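You operate a simulated robot arm through the tools that you are given. There is no shell and no other tool.

You are at the controls of a simulated robot arm. One attempt, no reset.

TASK
Pump the cart wheel up to 2 bar and take the chuck off.
Fine: open the inflator valve, hold the inflator knob to IN till the gauge shows it, shut the valve, stand the chuck in its cup.

The check looks at the end state, three seconds after you hand in, the way a careful person would. Anything else that was tipped, shoved, dropped, spilled or broken makes it a failure.

THE ROBOT
A 6-joint arm with a fingered hand, fixed in place. Base frame: the origin is on the floor under the middle of its stand, x ahead of it, y to its left, z up. Units: cm, degrees, N and s.
With the tool pointing down near the work surface it reaches from about 56 to 72 cm from the base axis. Its first joint turns from -166.0 to 166.0 degrees. Payload 4 kg.
The TCP is the grasp point between the finger pads, 2 cm short of the fingertips. In the tool frame z runs along the fingers and y along their closing line. The gripper opens to 14 cm; its body begins 5.4 cm behind the TCP. The gripper is a hand of 3 fingers: y runs from the thumb to the fingers, the wrist lies at [0, 0, -21.5] in the tool frame, and closing takes about 1.5 s.
Orientation is that of the tool frame in the base frame, as a unit quaternion [x, y, z, w]. With the fingers straight down and closing along the base's y, the tool's x points along the base's -x, its y along +y and its z along -z.

THE INTERFACE
- The arm moves only by the tool play_rows. Its argument "plan" is text: rows parted by semicolons, each of 7 numbers parted by spaces: the shift along the tool's x, y, z in units of 400 mm (1.0 is 400 mm), then the turn, a rotation vector about the tool's x, y, z in units of 90 degrees (1.0 is 90 degrees), then the gripper command, from -1 (fully open) to 1 (shut), values between in proportion. In form: tx ty tz ax ay az gripper; .... A call has 1 to 20 rows; each row is the pose to reach, as a shift and turn from the pose commanded when the call began, along the tool's axes at that moment. A call with a number of a shift or a turn outside -1 to 1 is refused whole. Rows are played at 5 a second. More than 5 cm and 8.6 degrees between two rows, or a gripper value outside its range, and nothing of the call is played. A pose out of reach is approached as far as the arm can. The call stops where the force on the tool passes 40 N (or 10 N more than at its start, if that is more) or the arm is blocked; 0.2 s more then pass. The fingers move at their own pace (about 4.5 cm/s each) and stop on an object; they squeeze with about 29 N. The grip force told is the motor's: it shows also when the fingers shut on nothing. Time passes only in rows, and 0.2 s behind the last, so rows that repeat a pose let the fingers close. It gives the time, the measured TCP pose, the force on the tool (base axes), the opening and the grip force at its end, in the units of the frame above (readings bear some noise), with the torque about the TCP (base axes, N m) and any sound that the robot's microphone picked up.
- Cameras (640 x 400 px; columns grow to the right, rows downward): "scene" is fixed at [4.98, -50, 179.99]; the picture's right is [0.44, -0.90, 0.00], its down [-0.62, -0.31, -0.72] and it looks along [0.64, 0.32, -0.69] (base axes); focal length 335 px, centre (320, 200). "wrist" rides on the gripper at [7.4, -4.3, -7.9] in the tool frame; the picture's right is [0.50, 0.87, 0.00], its down [-0.59, 0.34, -0.73] and it looks along [-0.64, 0.37, 0.68] (tool axes); focal length 275 px, centre (320, 200). There is no depth. A picture from a camera that has moved, and an enlarged one, comes with that camera's place and axes in the base frame and with its lens.
- get_image(camera): a new picture of that camera. It takes no simulated time.
- move_column(by): moves the trunk up (or, below 0, down) by that many cm; the arm rides with it, the base frame stays. It gives what a move gives, with no picture.
- grasp_type(shape): the hand has 3 fingers and takes this shape, open, in about a second: jaw (thumb against the fingers, like two jaws); tri (thumb and two fingers); tip (a fingertip pinch); poke (one finger out to press); point (the index stretched); flat (the hand flat); cup (the hand cupped); fist (a fist). The gripper value then closes the fingers along that shape, each until it touches; the sizes above hold for jaw. It gives what a move gives, with no picture.
- enlarge(camera, box): a new picture of the part [left, top, right, bottom] of that camera's present view, enlarged. It takes no simulated time.
- sign_off(): hands the job in; it is judged then, once.

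Places have to be worked out from the pictures, the camera data and where the tool is seen. Open the gripper and draw the arm clear of the work before you hand the job in, unless the task says otherwise.

The tools are called by a JSON object that holds its "name" and its "arguments". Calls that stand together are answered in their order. play_rows: Moves the arm, as the interface text tells. Its arguments: {"type":"object","properties":{"plan":{"type":"string"}},"required":["plan"]} The other tools are called the same way: move_column (by) moves the trunk up or down; grasp_type (shape) gives the hand a shape; get_image (camera) takes a picture; enlarge (camera, box) takes an enlarged picture of a part of a camera's view; sign_off () hands the job in.

At the start:

```text
time: 0.0
position: [42.19, -3.09, 148.71]
tcp_rot: [0.0, 1.0, 0.0, 0.0]
ft_force: [0.3, 1.0, 0.0]
ft_torque: [-0.04, 0.01, -0.02]
finger_gap: 14.0
finger_force: 0.2
shape: jaw
trunk travel left (down, up): [-40.0, 19.0]
```

scene: 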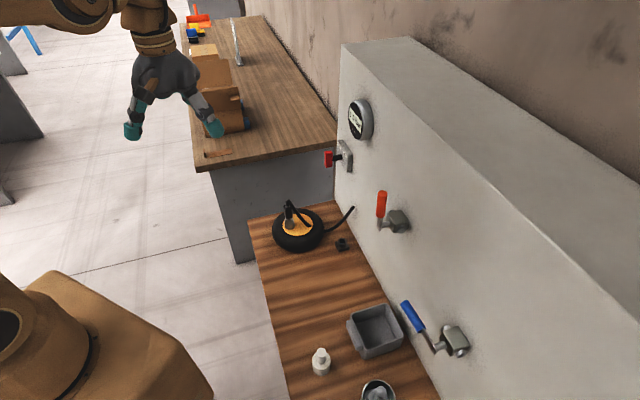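
wrist: 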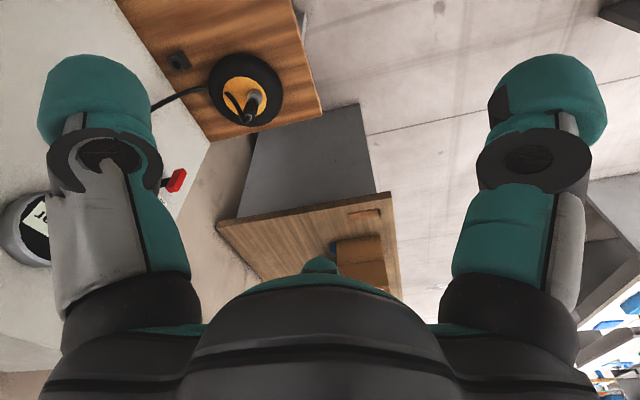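

I start by looking closely at the wheel, gauge, knob and valves in the scene camera.

{"name": "enlarge", "arguments": {"camera": "scene", "box": [240, 170, 400, 270]}}

{"name": "enlarge", "arguments": {"camera": "scene", "box": [300, 80, 428, 240]}}

{"name": "enlarge", "arguments": {"camera": "scene", "box": [280, 280, 480, 400]}}

{"name": "enlarge", "arguments": {"camera": "wrist", "box": [0, 20, 320, 280]}}

```text
4.00 times, centred on (320, 220) of scene
camera zoom: at [4.98, -50.0, 179.99], right [0.44, -0.9, 0.0], down [-0.62, -0.31, -0.72], along [0.64, 0.32, -0.69], focal length 1338 px, centre (320, 120)
```

zoom: 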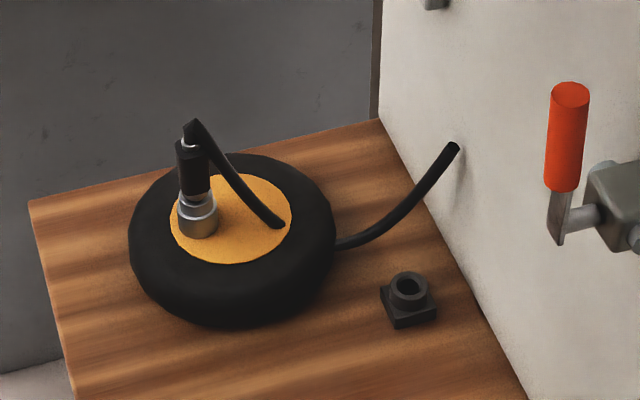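

```text
2.50 times, centred on (364, 160) of scene
camera zoom: at [4.98, -50.0, 179.99], right [0.44, -0.9, 0.0], down [-0.62, -0.31, -0.72], along [0.64, 0.32, -0.69], focal length 837 px, centre (210, 300)
```

zoom: 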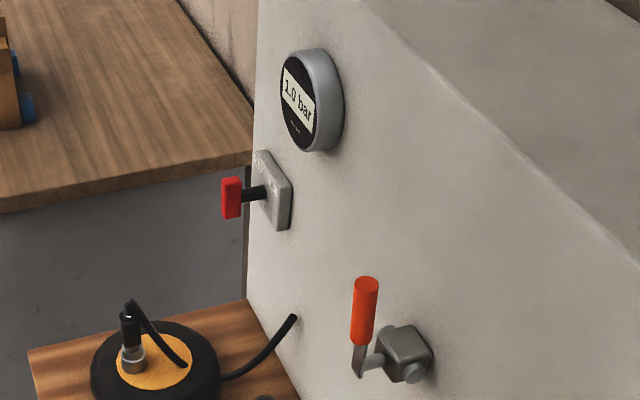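

```text
3.20 times, centred on (380, 340) of scene
camera zoom: at [4.98, -50.0, 179.99], right [0.44, -0.9, 0.0], down [-0.62, -0.31, -0.72], along [0.64, 0.32, -0.69], focal length 1071 px, centre (128, -248)
```

zoom: 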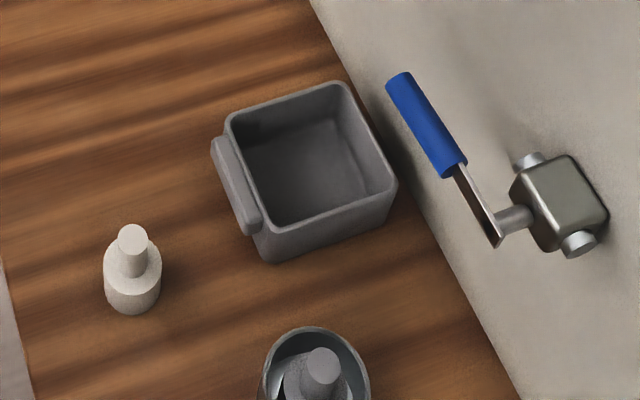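

```text
1.54 times, centred on (160, 150) of wrist
camera zoom: at [34.78, -7.52, 156.65], right [-0.5, 0.87, 0.0], down [0.59, 0.34, 0.73], along [0.64, 0.37, -0.68], focal length 424 px, centre (566, 277)
```

zoom: 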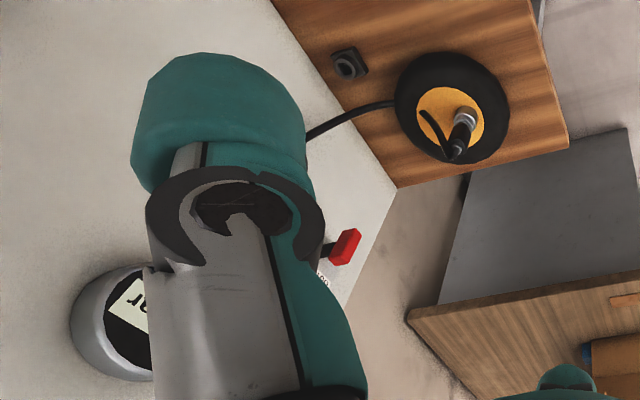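

The wall appears to stand at about 45° (x − y ≈ 107). By triangulation the chuck is near (70.5, -5.2, 92–103), the cup near (75, -24, 87.5) and the red knob near (84, -14, 115). I turn the hand about 75° and move it in to look at the wall squarely and read the labels.

{"name": "play_rows", "arguments": {"plan": "0.0129 -0.0373 0 0 0 0.0694 -1; 0.0258 -0.0746 0 0 0 0.1388 -1; 0.0387 -0.1119 0 0 0 0.2082 -1; 0.0516 -0.1492 0 0 0 0.2776 -1; 0.0645 -0.1865 0 0 0 0.347 -1; 0.0774 -0.2238 0 0 0 0.4164 -1; 0.0903 -0.2611 0 0 0 0.4858 -1; 0.1032 -0.2984 0 0 0 0.5552 -1; 0.1161 -0.3357 0 0 0 0.6246 -1; 0.129 -0.373 0 0 0 0.694 -1; 0.1419 -0.4103 0 0 0 0.7634 -1; 0.155 -0.4475 0 0 0 0.833 -1"}}

{"name": "get_image", "arguments": {"camera": "wrist"}}

{"name": "get_image", "arguments": {"camera": "scene"}}

```text
time: 2.6
position: [35.99, -21.06, 148.68]
tcp_rot: [0.608, 0.794, 0.0, 0.0]
ft_force: [-0.4, 0.1, 0.2]
ft_torque: [0.01, -0.01, 0.01]
finger_gap: 14.01
finger_force: 0.0
shape: jaw
trunk travel left (down, up): [-40.0, 19.0]
```

```text
taken
camera wrist: at [29.94, -15.18, 156.63], right [0.71, 0.71, 0.0], down [0.48, -0.48, 0.73], along [0.52, -0.52, -0.68], focal length 275 px, centre (320, 200)
```

wrist: 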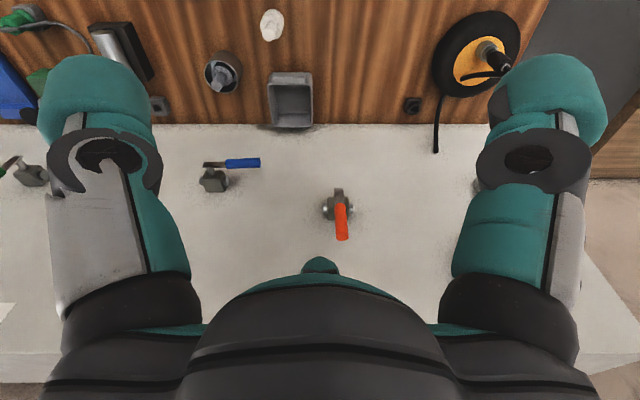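

```text
taken
```

scene: 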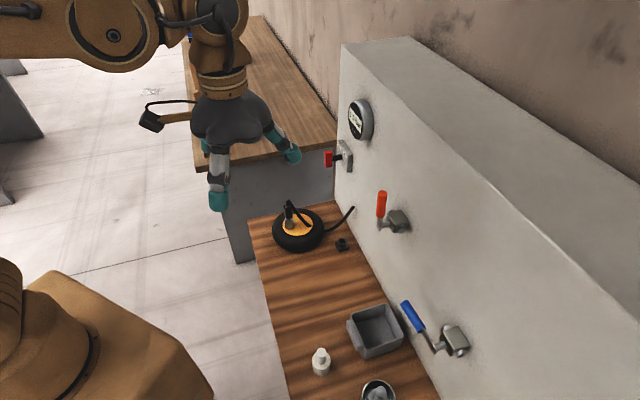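

The wall is square to the camera now. I'll enlarge the valves to look for labels and see their pipe stubs.

{"name": "enlarge", "arguments": {"camera": "wrist", "box": [280, 160, 400, 260]}}

{"name": "enlarge", "arguments": {"camera": "wrist", "box": [160, 120, 300, 220]}}

{"name": "enlarge", "arguments": {"camera": "wrist", "box": [380, 0, 540, 160]}}

{"name": "enlarge", "arguments": {"camera": "wrist", "box": [0, 0, 180, 200]}}

```text
4.00 times, centred on (340, 210) of wrist
camera zoom: at [29.94, -15.18, 156.63], right [0.71, 0.71, 0.0], down [0.48, -0.48, 0.73], along [0.52, -0.52, -0.68], focal length 1101 px, centre (240, 160)
```

zoom: 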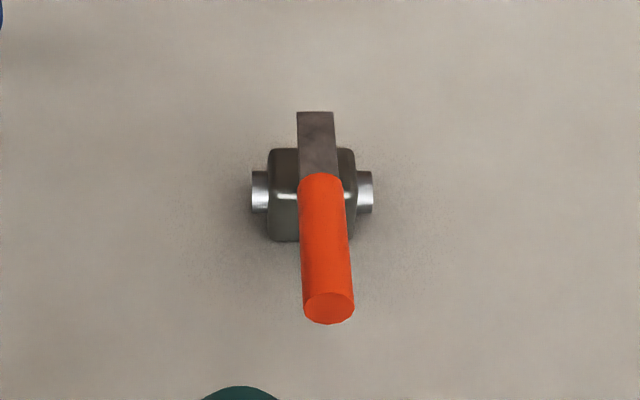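

```text
4.00 times, centred on (230, 170) of wrist
camera zoom: at [29.94, -15.18, 156.63], right [0.71, 0.71, 0.0], down [0.48, -0.48, 0.73], along [0.52, -0.52, -0.68], focal length 1101 px, centre (680, 320)
```

zoom: 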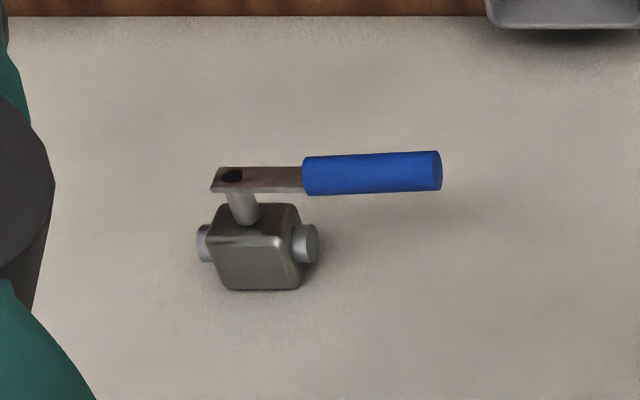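

```text
2.50 times, centred on (460, 80) of wrist
camera zoom: at [29.94, -15.18, 156.63], right [0.71, 0.71, 0.0], down [0.48, -0.48, 0.73], along [0.52, -0.52, -0.68], focal length 688 px, centre (-30, 500)
```

zoom: 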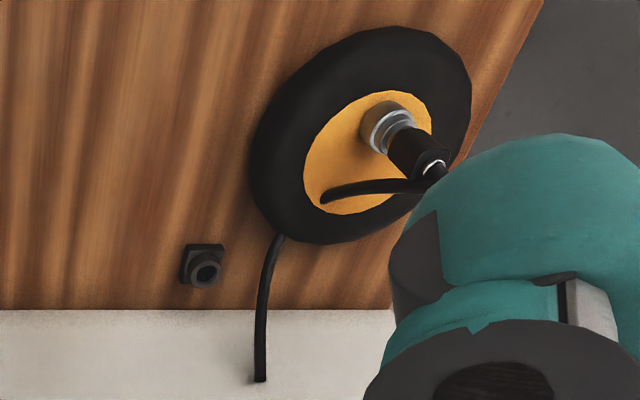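

```text
2.00 times, centred on (90, 100) of wrist
camera zoom: at [29.94, -15.18, 156.63], right [0.71, 0.71, 0.0], down [0.48, -0.48, 0.73], along [0.52, -0.52, -0.68], focal length 551 px, centre (780, 400)
```

zoom: 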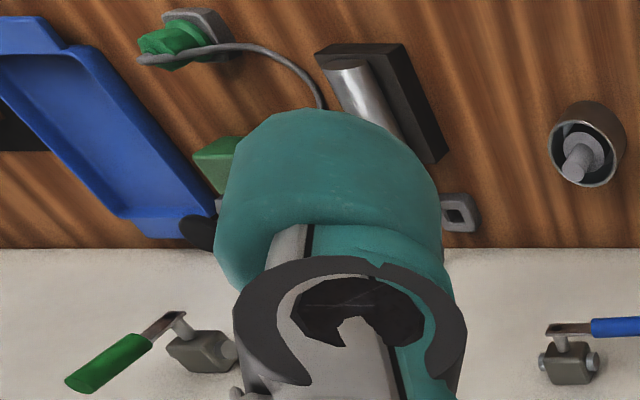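

I enlarge the gauge and knob plate in the scene camera to read their text.

{"name": "enlarge", "arguments": {"camera": "scene", "box": [320, 90, 384, 130]}}

{"name": "enlarge", "arguments": {"camera": "scene", "box": [310, 135, 374, 175]}}

{"name": "enlarge", "arguments": {"camera": "scene", "box": [360, 180, 424, 240]}}

{"name": "enlarge", "arguments": {"camera": "scene", "box": [340, 300, 500, 400]}}

```text
10.00 times, centred on (352, 110) of scene
camera zoom: at [4.98, -50.0, 179.99], right [0.44, -0.9, 0.0], down [-0.62, -0.31, -0.72], along [0.64, 0.32, -0.69], focal length 3346 px, centre (0, 1100)
```

zoom: 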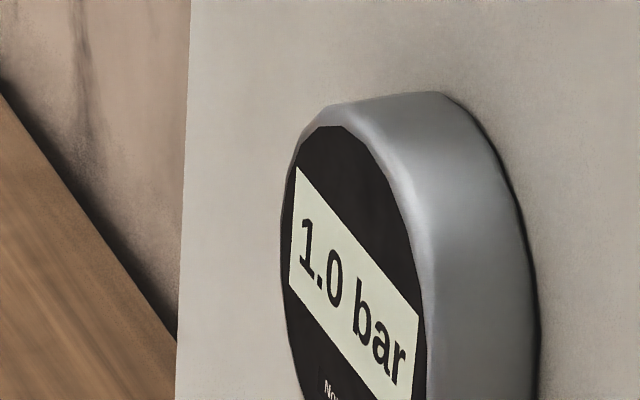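

```text
10.00 times, centred on (342, 155) of scene
camera zoom: at [4.98, -50.0, 179.99], right [0.44, -0.9, 0.0], down [-0.62, -0.31, -0.72], along [0.64, 0.32, -0.69], focal length 3346 px, centre (100, 650)
```

zoom: 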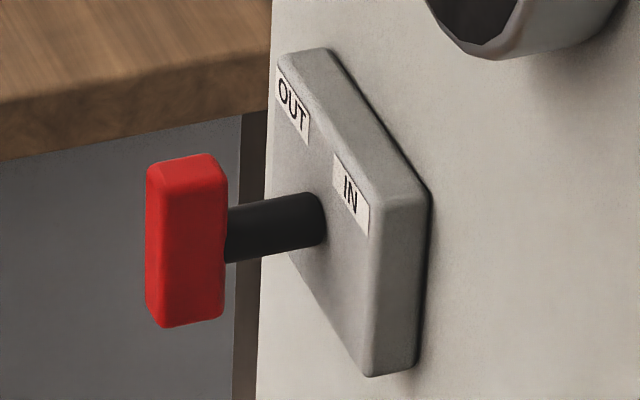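

```text
6.67 times, centred on (392, 210) of scene
camera zoom: at [4.98, -50.0, 179.99], right [0.44, -0.9, 0.0], down [-0.62, -0.31, -0.72], along [0.64, 0.32, -0.69], focal length 2231 px, centre (-160, 133)
```

zoom: 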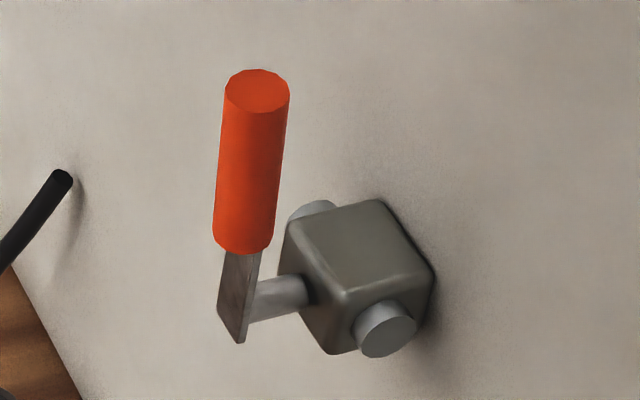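

```text
4.00 times, centred on (420, 350) of scene
camera zoom: at [4.98, -50.0, 179.99], right [0.44, -0.9, 0.0], down [-0.62, -0.31, -0.72], along [0.64, 0.32, -0.69], focal length 1338 px, centre (-80, -400)
```

zoom: 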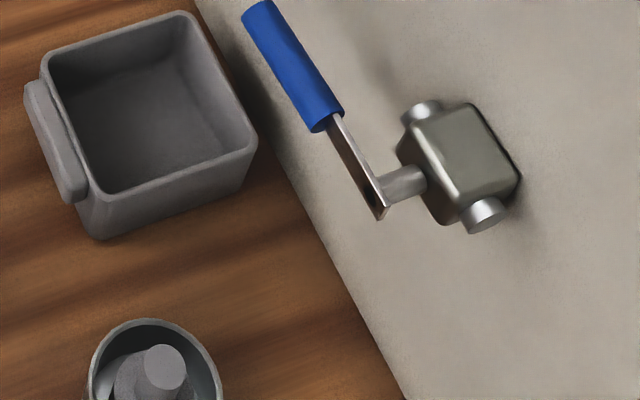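

{"name": "enlarge", "arguments": {"camera": "scene", "box": [340, 115, 380, 140]}}

```text
16.00 times, centred on (360, 128) of scene
camera zoom: at [4.98, -50.0, 179.99], right [0.44, -0.9, 0.0], down [-0.62, -0.31, -0.72], along [0.64, 0.32, -0.69], focal length 5354 px, centre (-320, 1360)
```

zoom: 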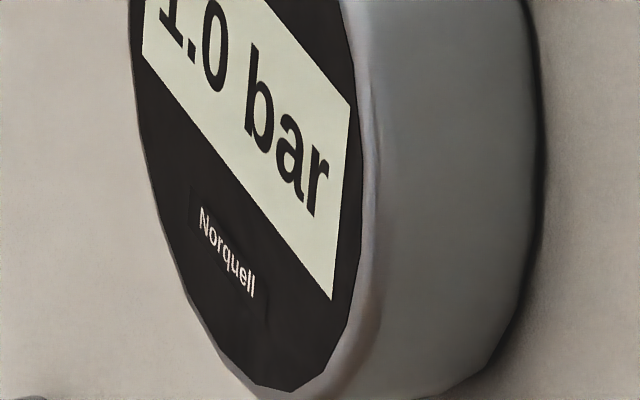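

The gauge reads 1.0 bar (brand Norquell). IN is to the right of the knob's top, so it needs a clockwise turn. The orange valve stands across its pipe, so it is closed, and it is nearest the gauge. I move along the wall to check the other valves for labels before settling on it.

{"name": "play_rows", "arguments": {"plan": "0 -0.1 0 0 0 0 -1; 0 -0.2 0 0 0 0 -1; 0 -0.3 0 0 0 0 -1; 0 -0.4 0 0 0 0 -1; 0 -0.5 0 0 0 0 -1; 0 -0.6 0 0 0 0 -1"}}

{"name": "get_image", "arguments": {"camera": "wrist"}}

```text
time: 4.2
position: [14.79, -30.43, 150.22]
tcp_rot: [0.598, 0.801, 0.0, 0.0]
ft_force: [0.2, -0.2, 0.2]
ft_torque: [0.0, 0.04, -0.01]
finger_gap: 13.99
finger_force: 0.1
shape: jaw
trunk travel left (down, up): [-40.0, 19.0]
stopped in row 6: the arm was blocked; the commanded pose is now the measured one
```

```text
taken
camera wrist: at [8.61, -24.7, 158.05], right [0.69, 0.73, 0.0], down [0.49, -0.47, 0.73], along [0.53, -0.51, -0.68], focal length 275 px, centre (320, 200)
```

wrist: 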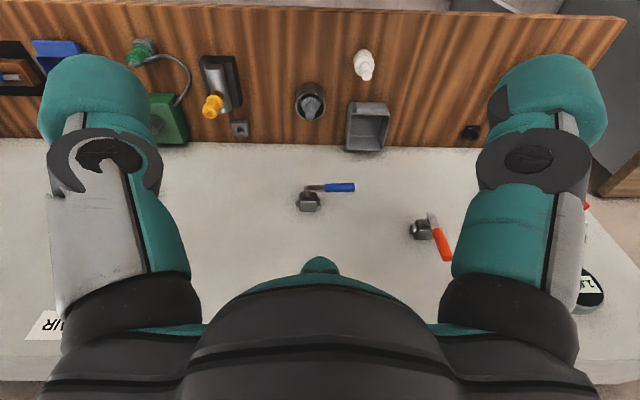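

There's a label at the image's lower left. I enlarge it.

{"name": "enlarge", "arguments": {"camera": "wrist", "box": [0, 280, 120, 360]}}

{"name": "enlarge", "arguments": {"camera": "wrist", "box": [120, 30, 300, 160]}}

{"name": "enlarge", "arguments": {"camera": "wrist", "box": [280, 160, 480, 280]}}

```text
5.00 times, centred on (60, 320) of wrist
camera zoom: at [8.61, -24.7, 158.05], right [0.69, 0.73, 0.0], down [0.49, -0.47, 0.73], along [0.53, -0.51, -0.68], focal length 1376 px, centre (1620, -400)
```

zoom: 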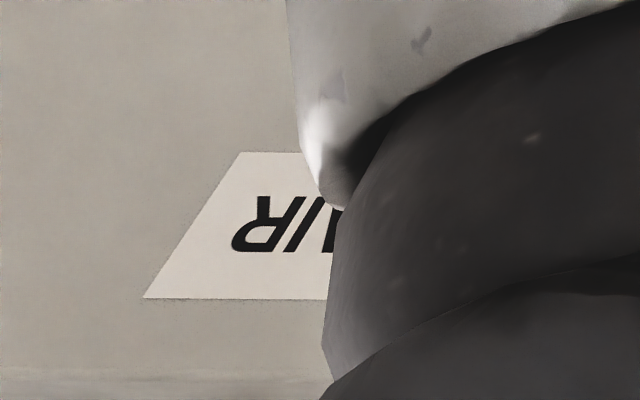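

```text
3.08 times, centred on (210, 95) of wrist
camera zoom: at [8.61, -24.7, 158.05], right [0.69, 0.73, 0.0], down [0.49, -0.47, 0.73], along [0.53, -0.51, -0.68], focal length 847 px, centre (658, 523)
```

zoom: 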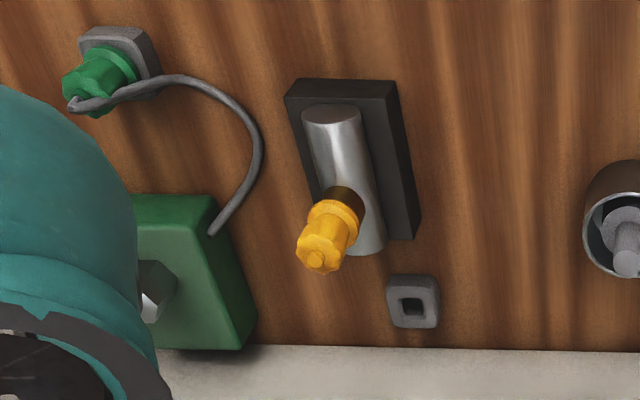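

```text
3.20 times, centred on (380, 220) of wrist
camera zoom: at [8.61, -24.7, 158.05], right [0.69, 0.73, 0.0], down [0.49, -0.47, 0.73], along [0.53, -0.51, -0.68], focal length 881 px, centre (128, 136)
```

zoom: 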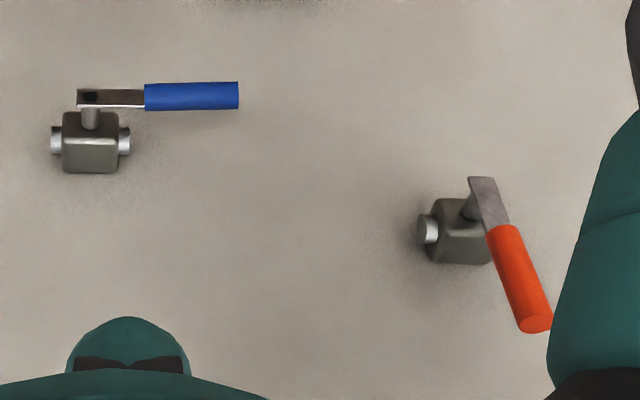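

The sign seems to say "AIR" and sits high on the wall at the left, so I need the whole upper wall in view before choosing a valve. I tilt the hand 45° so the camera looks level at the wall.

{"name": "play_rows", "arguments": {"plan": "-0.0489 0.0152 0.0037 -0.025 -0.0435 0 -1; -0.0978 0.0305 0.0075 -0.05 -0.087 0 -1; -0.1467 0.0457 0.0112 -0.075 -0.1305 0 -1; -0.1956 0.061 0.015 -0.1 -0.174 0 -1; -0.2445 0.0762 0.0187 -0.125 -0.2175 0 -1; -0.2934 0.0915 0.0225 -0.15 -0.261 0 -1; -0.3423 0.1067 0.0262 -0.175 -0.3045 0 -1; -0.3912 0.122 0.03 -0.2 -0.348 0 -1; -0.4401 0.1372 0.0337 -0.225 -0.3915 0 -1; -0.489 0.1525 0.0375 -0.25 -0.435 0 -1"}}

{"name": "get_image", "arguments": {"camera": "wrist"}}

```text
time: 6.4
position: [25.78, -47.36, 148.57]
tcp_rot: [0.555, 0.739, -0.047, 0.38]
ft_force: [-0.4, 0.2, 0.1]
ft_torque: [0.0, 0.02, -0.02]
finger_gap: 14.01
finger_force: 0.1
shape: jaw
trunk travel left (down, up): [-40.0, 19.0]
```

```text
taken
camera wrist: at [17.48, -39.36, 147.97], right [0.69, 0.72, 0.0], down [-0.03, 0.03, 1.0], along [0.72, -0.69, 0.04], focal length 275 px, centre (320, 200)
```

wrist: 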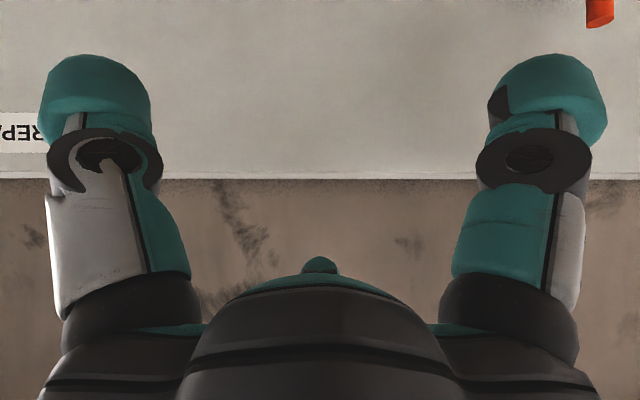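

The sign reads "REPAIR", so it names the bench and not a valve. I lower the trunk 25 cm to view the valves and the left side of the wall squarely.

{"name": "move_column", "arguments": {"by": -25}}

{"name": "get_image", "arguments": {"camera": "wrist"}}

{"name": "get_image", "arguments": {"camera": "scene"}}

```text
time: 9.0
position: [25.8, -47.21, 123.56]
tcp_rot: [0.553, 0.739, -0.046, 0.381]
ft_force: [-0.1, 0.0, -0.5]
ft_torque: [0.05, 0.01, 0.0]
finger_gap: 13.97
finger_force: 0.0
shape: jaw
trunk travel left (down, up): [-15.0, 44.0]
```

```text
taken
camera wrist: at [17.44, -39.25, 123.02], right [0.69, 0.72, 0.0], down [-0.03, 0.03, 1.0], along [0.72, -0.69, 0.04], focal length 275 px, centre (320, 200)
```

wrist: 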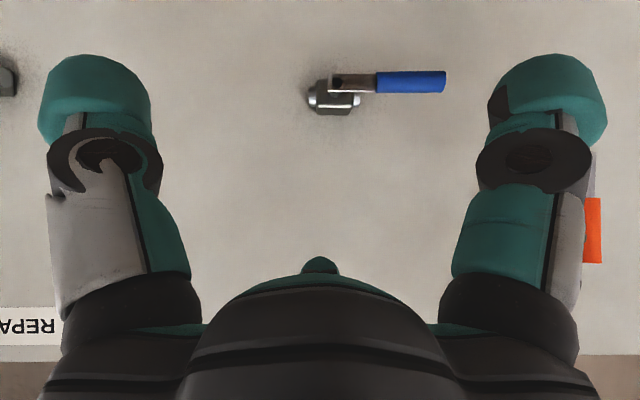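

```text
taken
```

scene: 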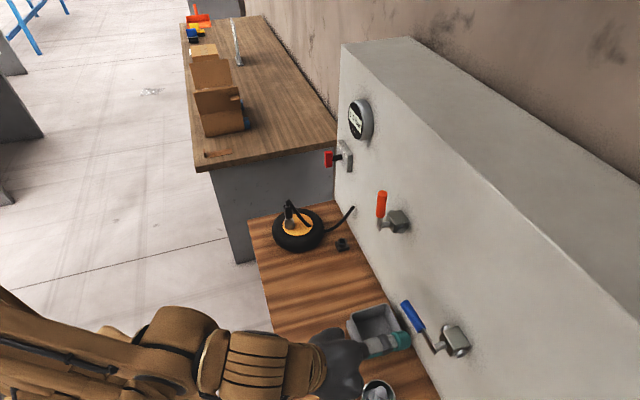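

The blue handle lies along its pipe, so that valve is open, and it sits over the tin. I pan left 40° to check the green valve as well.

{"name": "play_rows", "arguments": {"plan": "0 0 0 0.0455 -0.0262 0.0522 -1; 0 0 0 0.091 -0.0523 0.1043 -1; 0 0 0 0.1365 -0.0785 0.1565 -1; 0 0 0 0.182 -0.1047 0.2087 -1; 0 0 0 0.2275 -0.1308 0.2608 -1; 0 0 0 0.273 -0.157 0.313 -1"}}

{"name": "get_image", "arguments": {"camera": "wrist"}}

```text
time: 10.4
position: [25.75, -47.18, 123.51]
tcp_rot: [0.773, 0.505, -0.174, 0.342]
ft_force: [0.5, 0.5, 0.0]
ft_torque: [0.03, 0.0, -0.01]
finger_gap: 14.01
finger_force: 0.1
shape: jaw
trunk travel left (down, up): [-15.0, 44.0]
```

```text
taken
camera wrist: at [24.58, -35.73, 122.99], right [0.99, 0.11, 0.0], down [0.0, 0.04, 1.0], along [0.11, -0.99, 0.04], focal length 275 px, centre (320, 200)
```

wrist: 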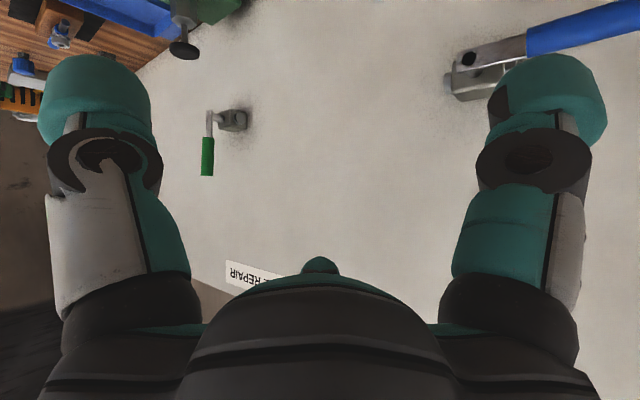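

{"name": "enlarge", "arguments": {"camera": "wrist", "box": [180, 90, 270, 190]}}

{"name": "enlarge", "arguments": {"camera": "wrist", "box": [210, 250, 310, 310]}}

```text
4.00 times, centred on (225, 140) of wrist
camera zoom: at [24.58, -35.73, 122.99], right [0.99, 0.11, 0.0], down [0.0, 0.04, 1.0], along [0.11, -0.99, 0.04], focal length 1101 px, centre (700, 440)
```

zoom: 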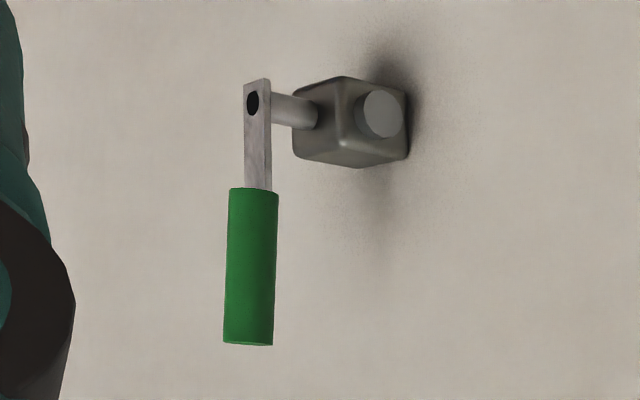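

```text
6.40 times, centred on (260, 280) of wrist
camera zoom: at [24.58, -35.73, 122.99], right [0.99, 0.11, 0.0], down [0.0, 0.04, 1.0], along [0.11, -0.99, 0.04], focal length 1762 px, centre (704, -312)
```

zoom: 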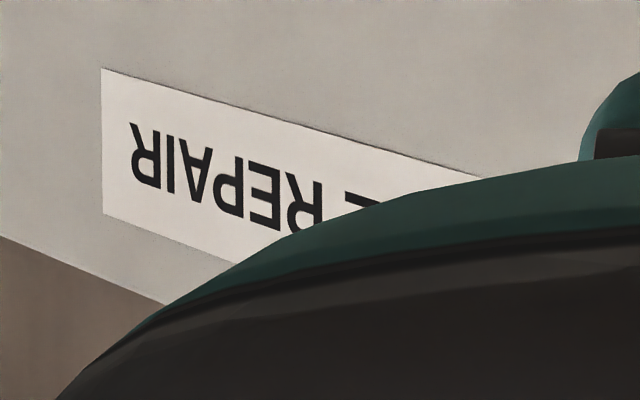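

Green is also shut, but it is far from the inflator. Orange (pivot near u=14, f=69, z=120 along the wall) is closed and next to the gauge, so I take it as the inflator valve. I swing the hand level, facing the wall squarely with fingers shut, to a standoff beside the orange handle.

{"name": "play_rows", "arguments": {"plan": "0.0286 0.0396 -0.0183 -0.0442 -0.0305 -0.0394 -1; 0.0571 0.0793 -0.0367 -0.0883 -0.0609 -0.0787 -1; 0.0857 0.1189 -0.055 -0.1325 -0.0914 -0.1181 -1; 0.1143 0.1585 -0.0733 -0.1767 -0.1219 -0.1575 -1; 0.1428 0.1982 -0.0917 -0.2209 -0.1524 -0.1969 -1; 0.1714 0.2378 -0.11 -0.265 -0.1828 -0.2362 -1; 0.2 0.2774 -0.1283 -0.3092 -0.2133 -0.2756 -1; 0.2286 0.317 -0.1466 -0.3534 -0.2438 -0.315 -1; 0.2571 0.3567 -0.165 -0.3975 -0.2742 -0.3543 -1; 0.2857 0.3963 -0.1833 -0.4417 -0.3047 -0.3937 -1; 0.3143 0.4359 -0.2016 -0.4859 -0.3352 -0.4331 -1; 0.3428 0.4755 -0.22 -0.53 -0.3656 -0.4724 -1"}}

{"name": "get_image", "arguments": {"camera": "wrist"}}

{"name": "get_image", "arguments": {"camera": "scene"}}

```text
time: 13.0
position: [48.05, -36.61, 127.88]
tcp_rot: [0.27, 0.653, -0.271, 0.653]
ft_force: [-0.3, -0.6, -0.4]
ft_torque: [0.02, -0.01, 0.0]
finger_gap: 13.98
finger_force: 0.0
shape: jaw
trunk travel left (down, up): [-15.0, 44.0]
```

```text
taken
camera wrist: at [39.55, -34.27, 120.55], right [0.61, 0.61, -0.5], down [-0.28, 0.76, 0.59], along [0.74, -0.22, 0.64], focal length 275 px, centre (320, 200)
```

wrist: 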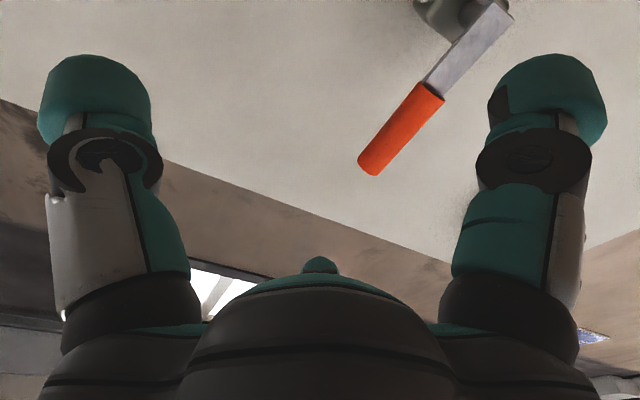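

```text
taken
```

scene: 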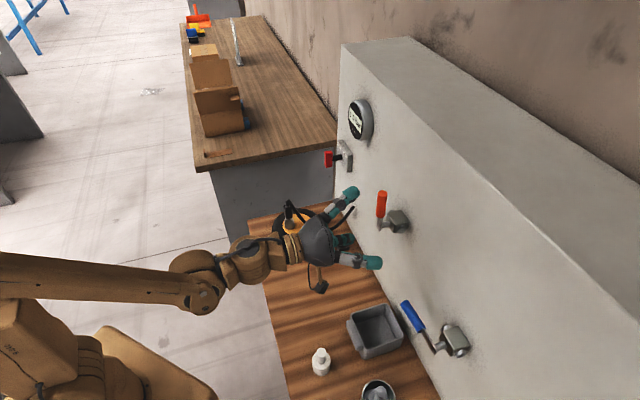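

The hand is at the standoff. I close the fingers in free air to see how they converge and how big the shut cluster is.

{"name": "play_rows", "arguments": {"plan": "0 0 0 0 0 0 1; 0 0 0 0 0 0 1; 0 0 0 0 0 0 1; 0 0 0 0 0 0 1; 0 0 0 0 0 0 1; 0 0 0 0 0 0 1; 0 0 0 0 0 0 1; 0 0 0 0 0 0 1; 0 0 0 0 0 0 1"}}

{"name": "get_image", "arguments": {"camera": "wrist"}}

{"name": "enlarge", "arguments": {"camera": "scene", "box": [240, 160, 440, 300]}}

```text
time: 15.0
position: [47.97, -36.74, 127.9]
tcp_rot: [0.27, 0.653, -0.271, 0.653]
ft_force: [-0.1, 0.1, -0.2]
ft_torque: [0.0, 0.0, -0.01]
finger_gap: 0.0
finger_force: 27.1
shape: jaw
trunk travel left (down, up): [-15.0, 44.0]
```

```text
taken
camera wrist: at [39.5, -34.28, 120.57], right [0.61, 0.61, -0.5], down [-0.28, 0.76, 0.59], along [0.74, -0.22, 0.64], focal length 275 px, centre (320, 200)
```

wrist: 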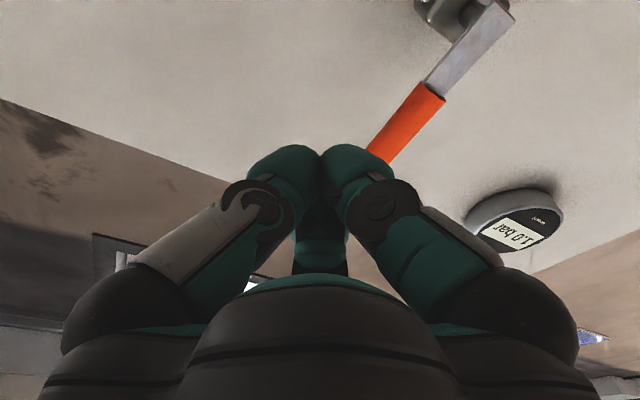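

```text
2.86 times, centred on (340, 230) of scene
camera zoom: at [4.98, -50.0, 179.99], right [0.44, -0.9, 0.0], down [-0.62, -0.31, -0.72], along [0.64, 0.32, -0.69], focal length 956 px, centre (263, 114)
```

zoom: 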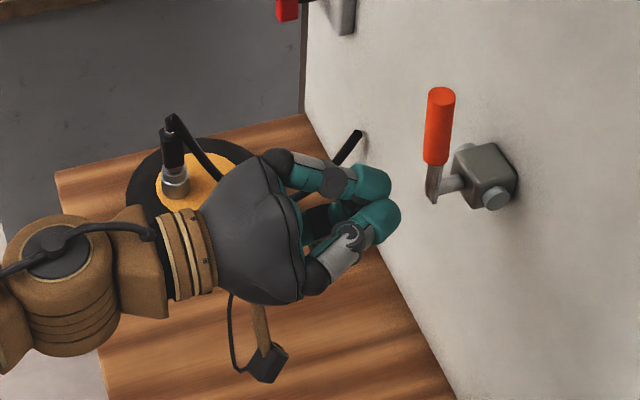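

The three fingers converge to a compact tripod about 5–6 cm across, which works well as a pusher. I advance it toward the wall beside the handle.

{"name": "play_rows", "arguments": {"plan": "0 0 0.05 0 0 0 1; 0 0 0.1 0 0 0 1; 0 0 0.15 0 0 0 1; 0 0 0.2 0 0 0 1; 0 0 0.215 0 0 0 1"}}

{"name": "get_image", "arguments": {"camera": "wrist"}}

{"name": "enlarge", "arguments": {"camera": "scene", "box": [300, 160, 440, 260]}}

```text
time: 16.2
position: [54.11, -42.88, 127.95]
tcp_rot: [0.269, 0.654, -0.27, 0.654]
ft_force: [-0.7, 0.4, -0.1]
ft_torque: [0.0, 0.03, 0.02]
finger_gap: 0.03
finger_force: 28.4
shape: jaw
trunk travel left (down, up): [-15.0, 44.0]
```

```text
taken
camera wrist: at [45.63, -40.38, 120.57], right [0.61, 0.61, -0.5], down [-0.28, 0.76, 0.59], along [0.74, -0.22, 0.64], focal length 275 px, centre (320, 200)
```

wrist: 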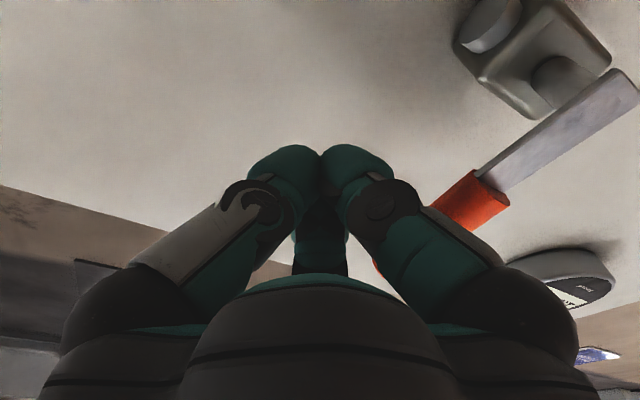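

```text
4.00 times, centred on (370, 210) of scene
camera zoom: at [4.98, -50.0, 179.99], right [0.44, -0.9, 0.0], down [-0.62, -0.31, -0.72], along [0.64, 0.32, -0.69], focal length 1338 px, centre (120, 160)
```

zoom: 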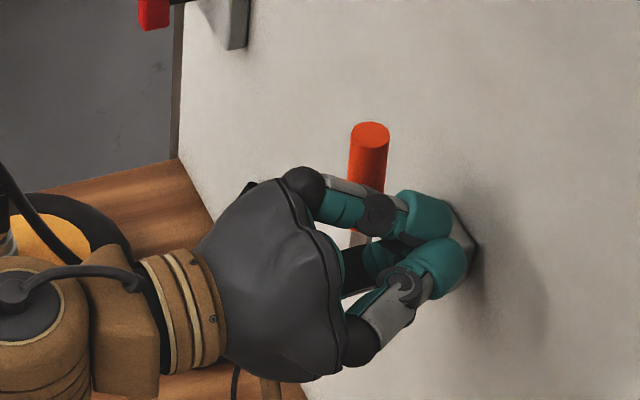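

The pusher is beside the handle. I sweep it along +u on an arc around the valve pivot, first to about 45°, watching the force.

{"name": "play_rows", "arguments": {"plan": "0.0025 0.035 0 0 0 0 1; 0.006 0.0715 0 0 0 0 1; -0.001 0.0988 0 0 0 0 1; -0.0078 0.126 0 0 0 0 1; -0.0075 0.154 0 0 0 0 1; -0.007 0.182 0 0 0 0 1; 0 0.21 0 0 0 0 1; 0.008 0.2365 0 0 0 0 1"}}

{"name": "enlarge", "arguments": {"camera": "scene", "box": [300, 160, 440, 260]}}

{"name": "get_image", "arguments": {"camera": "wrist"}}

```text
time: 18.0
position: [60.95, -36.19, 127.59]
tcp_rot: [0.271, 0.653, -0.271, 0.653]
ft_force: [0.2, 0.1, -0.2]
ft_torque: [0.0, 0.01, -0.01]
finger_gap: 0.02
finger_force: 29.1
shape: jaw
trunk travel left (down, up): [-15.0, 44.0]
```

```text
4.00 times, centred on (370, 210) of scene
camera zoom: at [4.98, -50.0, 179.99], right [0.44, -0.9, 0.0], down [-0.62, -0.31, -0.72], along [0.64, 0.32, -0.69], focal length 1338 px, centre (120, 160)
```

zoom: 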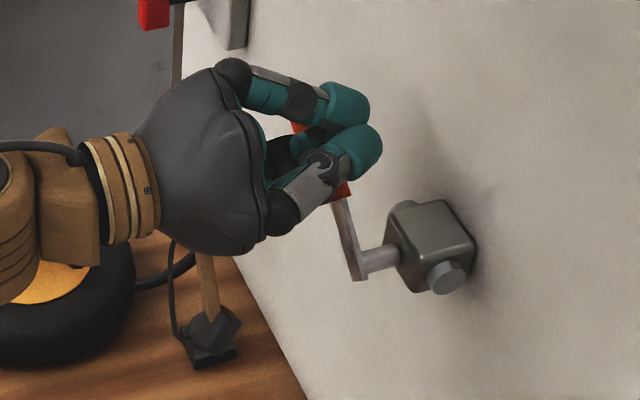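

```text
taken
camera wrist: at [52.4, -33.66, 120.19], right [0.61, 0.61, -0.5], down [-0.28, 0.76, 0.59], along [0.74, -0.22, 0.64], focal length 275 px, centre (320, 200)
```

wrist: 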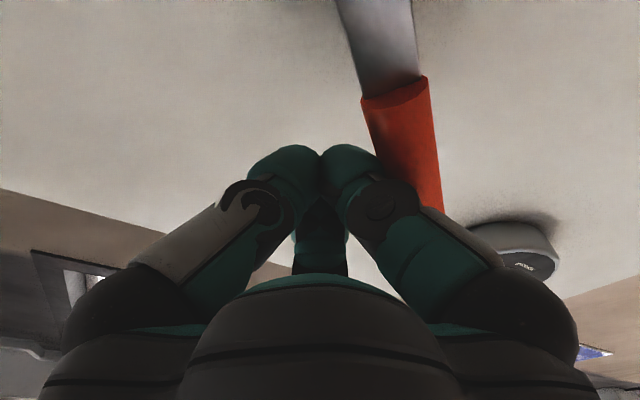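

The handle is turning with almost no resistance. I continue the arc down to the horizontal (open) position.

{"name": "play_rows", "arguments": {"plan": "0.0144 0.024 0 0 0 0 1; 0.0288 0.048 0 0 0 0 1; 0.048 0.069 0 0 0 0 1; 0.069 0.0875 0 0 0 0 1; 0.093 0.103 0 0 0 0 1; 0.118 0.115 0 0 0 0 1"}}

{"name": "enlarge", "arguments": {"camera": "scene", "box": [300, 160, 440, 260]}}

{"name": "get_image", "arguments": {"camera": "wrist"}}

```text
time: 19.4
position: [63.84, -32.73, 123.22]
tcp_rot: [0.27, 0.652, -0.271, 0.654]
ft_force: [-6.1, 2.8, 23.3]
ft_torque: [0.22, -0.01, 0.01]
finger_gap: 0.0
finger_force: 29.2
shape: jaw
trunk travel left (down, up): [-15.0, 44.0]
```

```text
4.00 times, centred on (370, 210) of scene
camera zoom: at [4.98, -50.0, 179.99], right [0.44, -0.9, 0.0], down [-0.62, -0.31, -0.72], along [0.64, 0.32, -0.69], focal length 1338 px, centre (120, 160)
```

zoom: 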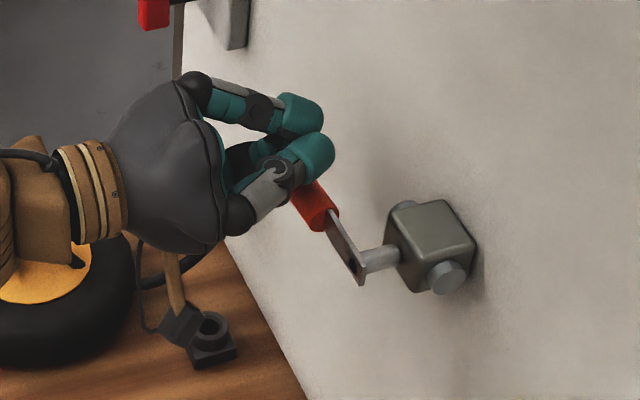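

```text
taken
camera wrist: at [55.34, -30.28, 115.73], right [0.61, 0.61, -0.5], down [-0.28, 0.76, 0.59], along [0.74, -0.22, 0.64], focal length 275 px, centre (320, 200)
```

wrist: 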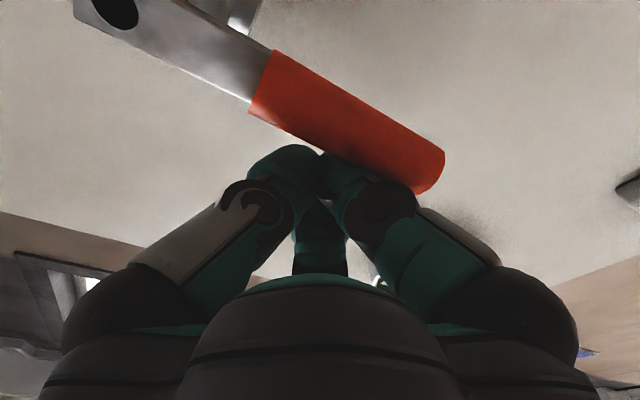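

The 23 N upward push shows the handle is against its open stop and now lies along the pipe, so the orange valve is open. I back off and carry the hand along the wall to a standoff before the red knob, part-opening the fingers.

{"name": "play_rows", "arguments": {"plan": "-0.0375 0 0 0 0 0 1; -0.0375 0 -0.06 0 0 0 1; -0.0375 0 -0.14 0 0 0 1; -0.0375 0 -0.22 0 0 0 1; -0.0375 0 -0.30 0 0 0 1; -0.0375 0 -0.34 0 0 0 1; 0 0.09 -0.34 0 0 0 1; 0.04 0.19 -0.34 0 0 0 1; 0.08 0.29 -0.34 0 0 0 1; 0.12 0.39 -0.34 0 0 0 0.4; 0.12 0.49 -0.34 0 0 0 -0.2; 0.12 0.59 -0.34 0 0 0 -0.2; 0.12 0.6925 -0.34 0 0 0 -0.2; 0.12 0.6925 -0.34 0 0 0 -0.2"}}

{"name": "get_image", "arguments": {"camera": "wrist"}}

{"name": "get_image", "arguments": {"camera": "scene"}}

```text
time: 22.4
position: [74.11, -3.69, 118.07]
tcp_rot: [0.271, 0.653, -0.271, 0.653]
ft_force: [0.1, 0.9, 0.0]
ft_torque: [0.0, 0.0, -0.03]
finger_gap: 8.33
finger_force: 0.1
shape: jaw
trunk travel left (down, up): [-15.0, 44.0]
```

```text
taken
camera wrist: at [65.47, -1.22, 110.77], right [0.61, 0.61, -0.5], down [-0.28, 0.76, 0.59], along [0.74, -0.22, 0.64], focal length 275 px, centre (320, 200)
```

wrist: 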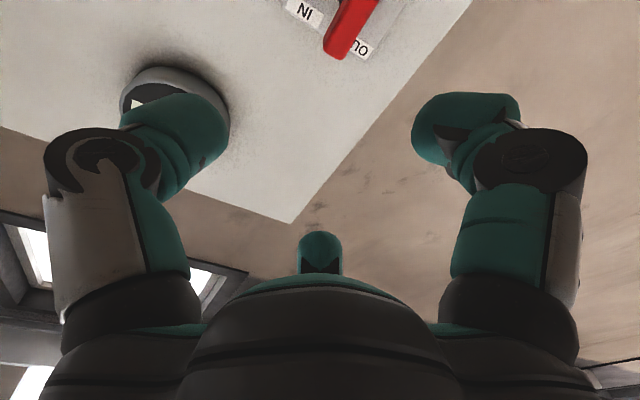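

```text
taken
```

scene: 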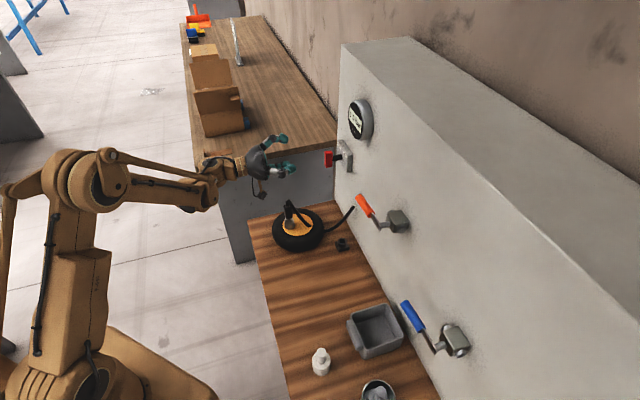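

The orange handle now lies along its pipe. I enlarge the knob from both cameras to pin down its position before gripping.

{"name": "enlarge", "arguments": {"camera": "wrist", "box": [260, 0, 420, 100]}}

{"name": "enlarge", "arguments": {"camera": "scene", "box": [230, 120, 390, 220]}}

```text
4.00 times, centred on (340, 50) of wrist
camera zoom: at [65.47, -1.22, 110.77], right [0.61, 0.61, -0.5], down [-0.28, 0.76, 0.59], along [0.74, -0.22, 0.64], focal length 1101 px, centre (240, 800)
```

zoom: 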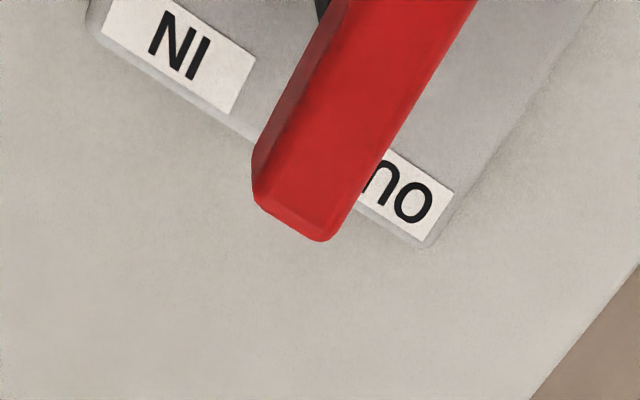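

```text
4.00 times, centred on (310, 170) of scene
camera zoom: at [4.98, -50.0, 179.99], right [0.44, -0.9, 0.0], down [-0.62, -0.31, -0.72], along [0.64, 0.32, -0.69], focal length 1338 px, centre (360, 320)
```

zoom: 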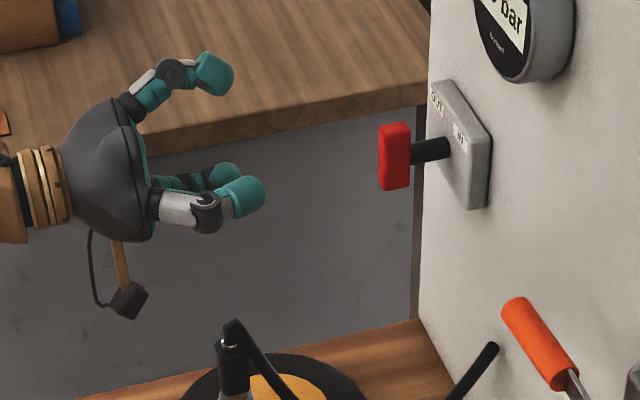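

The knob bar is centred near u=50.0, f≈69, z≈114.65 (5 cm tall, about 1.8 cm wide). I lower to that height and advance straight in, fingers open around it.

{"name": "play_rows", "arguments": {"plan": "0.0428 0.0025 0 0 0 0 -0.2; 0.0855 0.005 0 0 0 0 -0.2; 0.0855 0.005 0.07 0 0 0 -0.2; 0.0855 0.005 0.14 0 0 0 -0.2; 0.0855 0.005 0.21 0 0 0 -0.2; 0.0855 0.005 0.28 0 0 0 -0.2; 0.0855 0.005 0.315 0 0 0 -0.2; 0.0855 0.005 0.35 0 0 0 -0.2"}}

{"name": "get_image", "arguments": {"camera": "wrist"}}

{"name": "enlarge", "arguments": {"camera": "scene", "box": [230, 90, 390, 220]}}

```text
time: 24.2
position: [84.15, -13.37, 114.59]
tcp_rot: [0.27, 0.653, -0.271, 0.653]
ft_force: [0.3, -0.4, -0.1]
ft_torque: [0.02, 0.0, -0.05]
finger_gap: 8.34
finger_force: 0.1
shape: jaw
trunk travel left (down, up): [-15.0, 44.0]
```

```text
taken
camera wrist: at [75.63, -10.95, 107.21], right [0.61, 0.61, -0.5], down [-0.28, 0.76, 0.59], along [0.74, -0.22, 0.64], focal length 275 px, centre (320, 200)
```

wrist: 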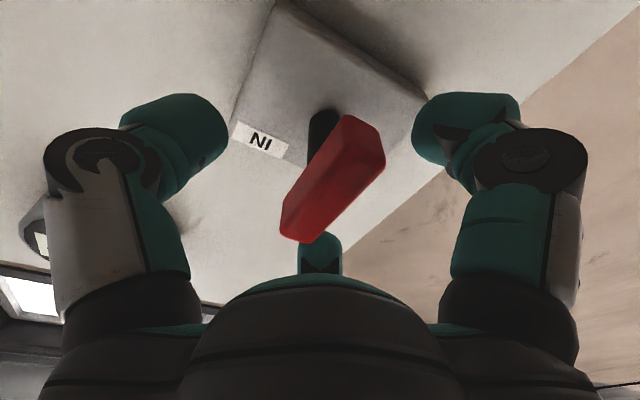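

```text
3.08 times, centred on (310, 155) of scene
camera zoom: at [4.98, -50.0, 179.99], right [0.44, -0.9, 0.0], down [-0.62, -0.31, -0.72], along [0.64, 0.32, -0.69], focal length 1030 px, centre (351, 338)
```

zoom: 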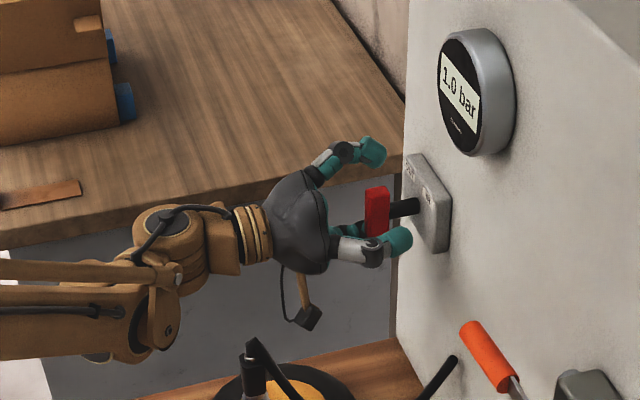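

The bar sits centred between the fingers and the gauge is visible. I close the grip on the bar.

{"name": "play_rows", "arguments": {"plan": "0 0 0 0 0 0 1; 0 0 0 0 0 0 1; 0 0 0 0 0 0 1; 0 0 0 0 0 0 1; 0 0 0 0 0 0 1; 0 0 0 0 0 0 1"}}

{"name": "get_image", "arguments": {"camera": "wrist"}}

{"name": "enlarge", "arguments": {"camera": "scene", "box": [310, 90, 390, 180]}}

```text
time: 25.6
position: [84.11, -13.34, 114.63]
tcp_rot: [0.269, 0.653, -0.271, 0.653]
ft_force: [13.0, 1.7, 10.2]
ft_torque: [-0.02, -0.1, 0.04]
finger_gap: 2.73
finger_force: 29.1
shape: jaw
trunk travel left (down, up): [-15.0, 44.0]
```

```text
taken
camera wrist: at [75.7, -10.83, 107.23], right [0.61, 0.61, -0.5], down [-0.28, 0.76, 0.59], along [0.74, -0.22, 0.64], focal length 275 px, centre (320, 200)
```

wrist: 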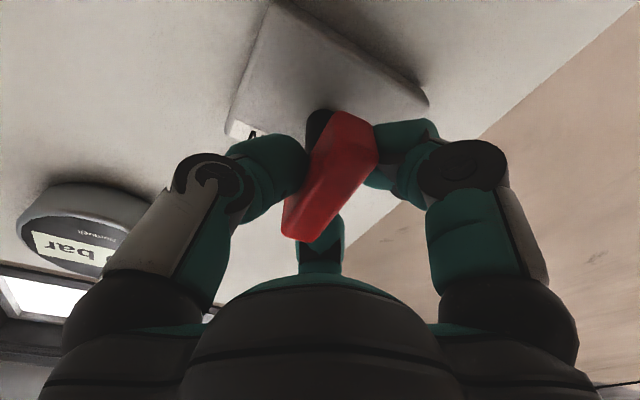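

```text
4.44 times, centred on (350, 135) of scene
camera zoom: at [4.98, -50.0, 179.99], right [0.44, -0.9, 0.0], down [-0.62, -0.31, -0.72], along [0.64, 0.32, -0.69], focal length 1487 px, centre (187, 489)
```

zoom: 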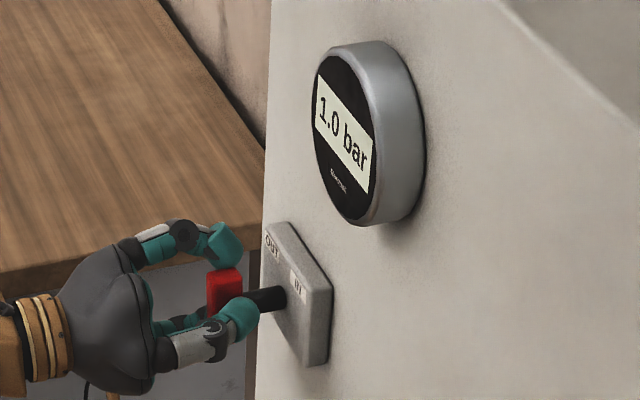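

The grip holds the bar. I turn it clockwise (toward IN) by 25° first and check the gauge.

{"name": "play_rows", "arguments": {"plan": "0 0 0 0 0 0.07 1; 0 0 0 0 0 0.14 1; 0 0 0 0 0 0.21 1; 0 0 0 0 0 0.28 1"}}

{"name": "enlarge", "arguments": {"camera": "scene", "box": [310, 90, 390, 180]}}

```text
time: 26.6
position: [84.1, -13.41, 114.76]
tcp_rot: [0.408, 0.577, -0.121, 0.697]
ft_force: [1.3, 0.7, 3.7]
ft_torque: [0.07, 0.01, -0.07]
finger_gap: 2.66
finger_force: 29.1
shape: jaw
trunk travel left (down, up): [-15.0, 44.0]
```

```text
4.44 times, centred on (350, 135) of scene
camera zoom: at [4.98, -50.0, 179.99], right [0.44, -0.9, 0.0], down [-0.62, -0.31, -0.72], along [0.64, 0.32, -0.69], focal length 1487 px, centre (187, 489)
```

zoom: 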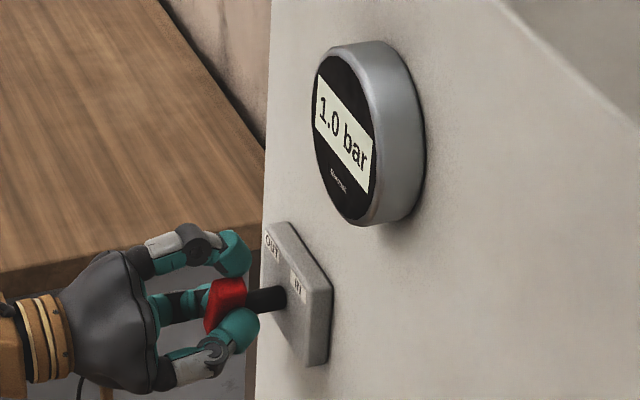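

The bar is turning with the hand, but the gauge still shows 1.0. I turn a further 20° and hold.

{"name": "play_rows", "arguments": {"plan": "0 0 0 0 0 0.06 1; 0 0 0 0 0 0.12 1; 0 0 0 0 0 0.18 1; 0 0 0 0 0 0.22 1"}}

{"name": "enlarge", "arguments": {"camera": "scene", "box": [310, 90, 390, 180]}}

```text
time: 27.6
position: [83.95, -13.59, 114.76]
tcp_rot: [0.501, 0.498, 0.001, 0.707]
ft_force: [-12.5, -2.2, -3.1]
ft_torque: [0.1, 0.31, -0.2]
finger_gap: 2.59
finger_force: 29.1
shape: jaw
trunk travel left (down, up): [-15.0, 44.0]
```

```text
4.44 times, centred on (350, 135) of scene
camera zoom: at [4.98, -50.0, 179.99], right [0.44, -0.9, 0.0], down [-0.62, -0.31, -0.72], along [0.64, 0.32, -0.69], focal length 1487 px, centre (187, 489)
```

zoom: 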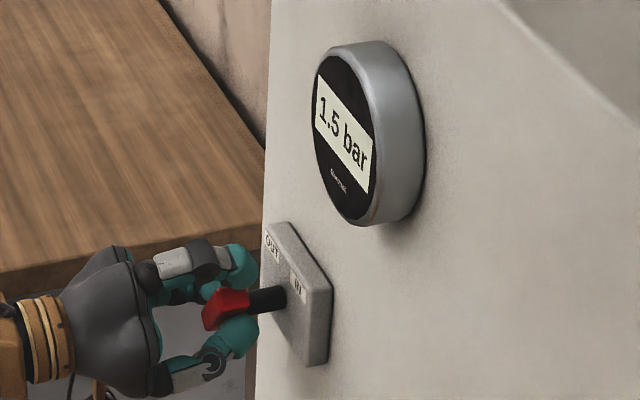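

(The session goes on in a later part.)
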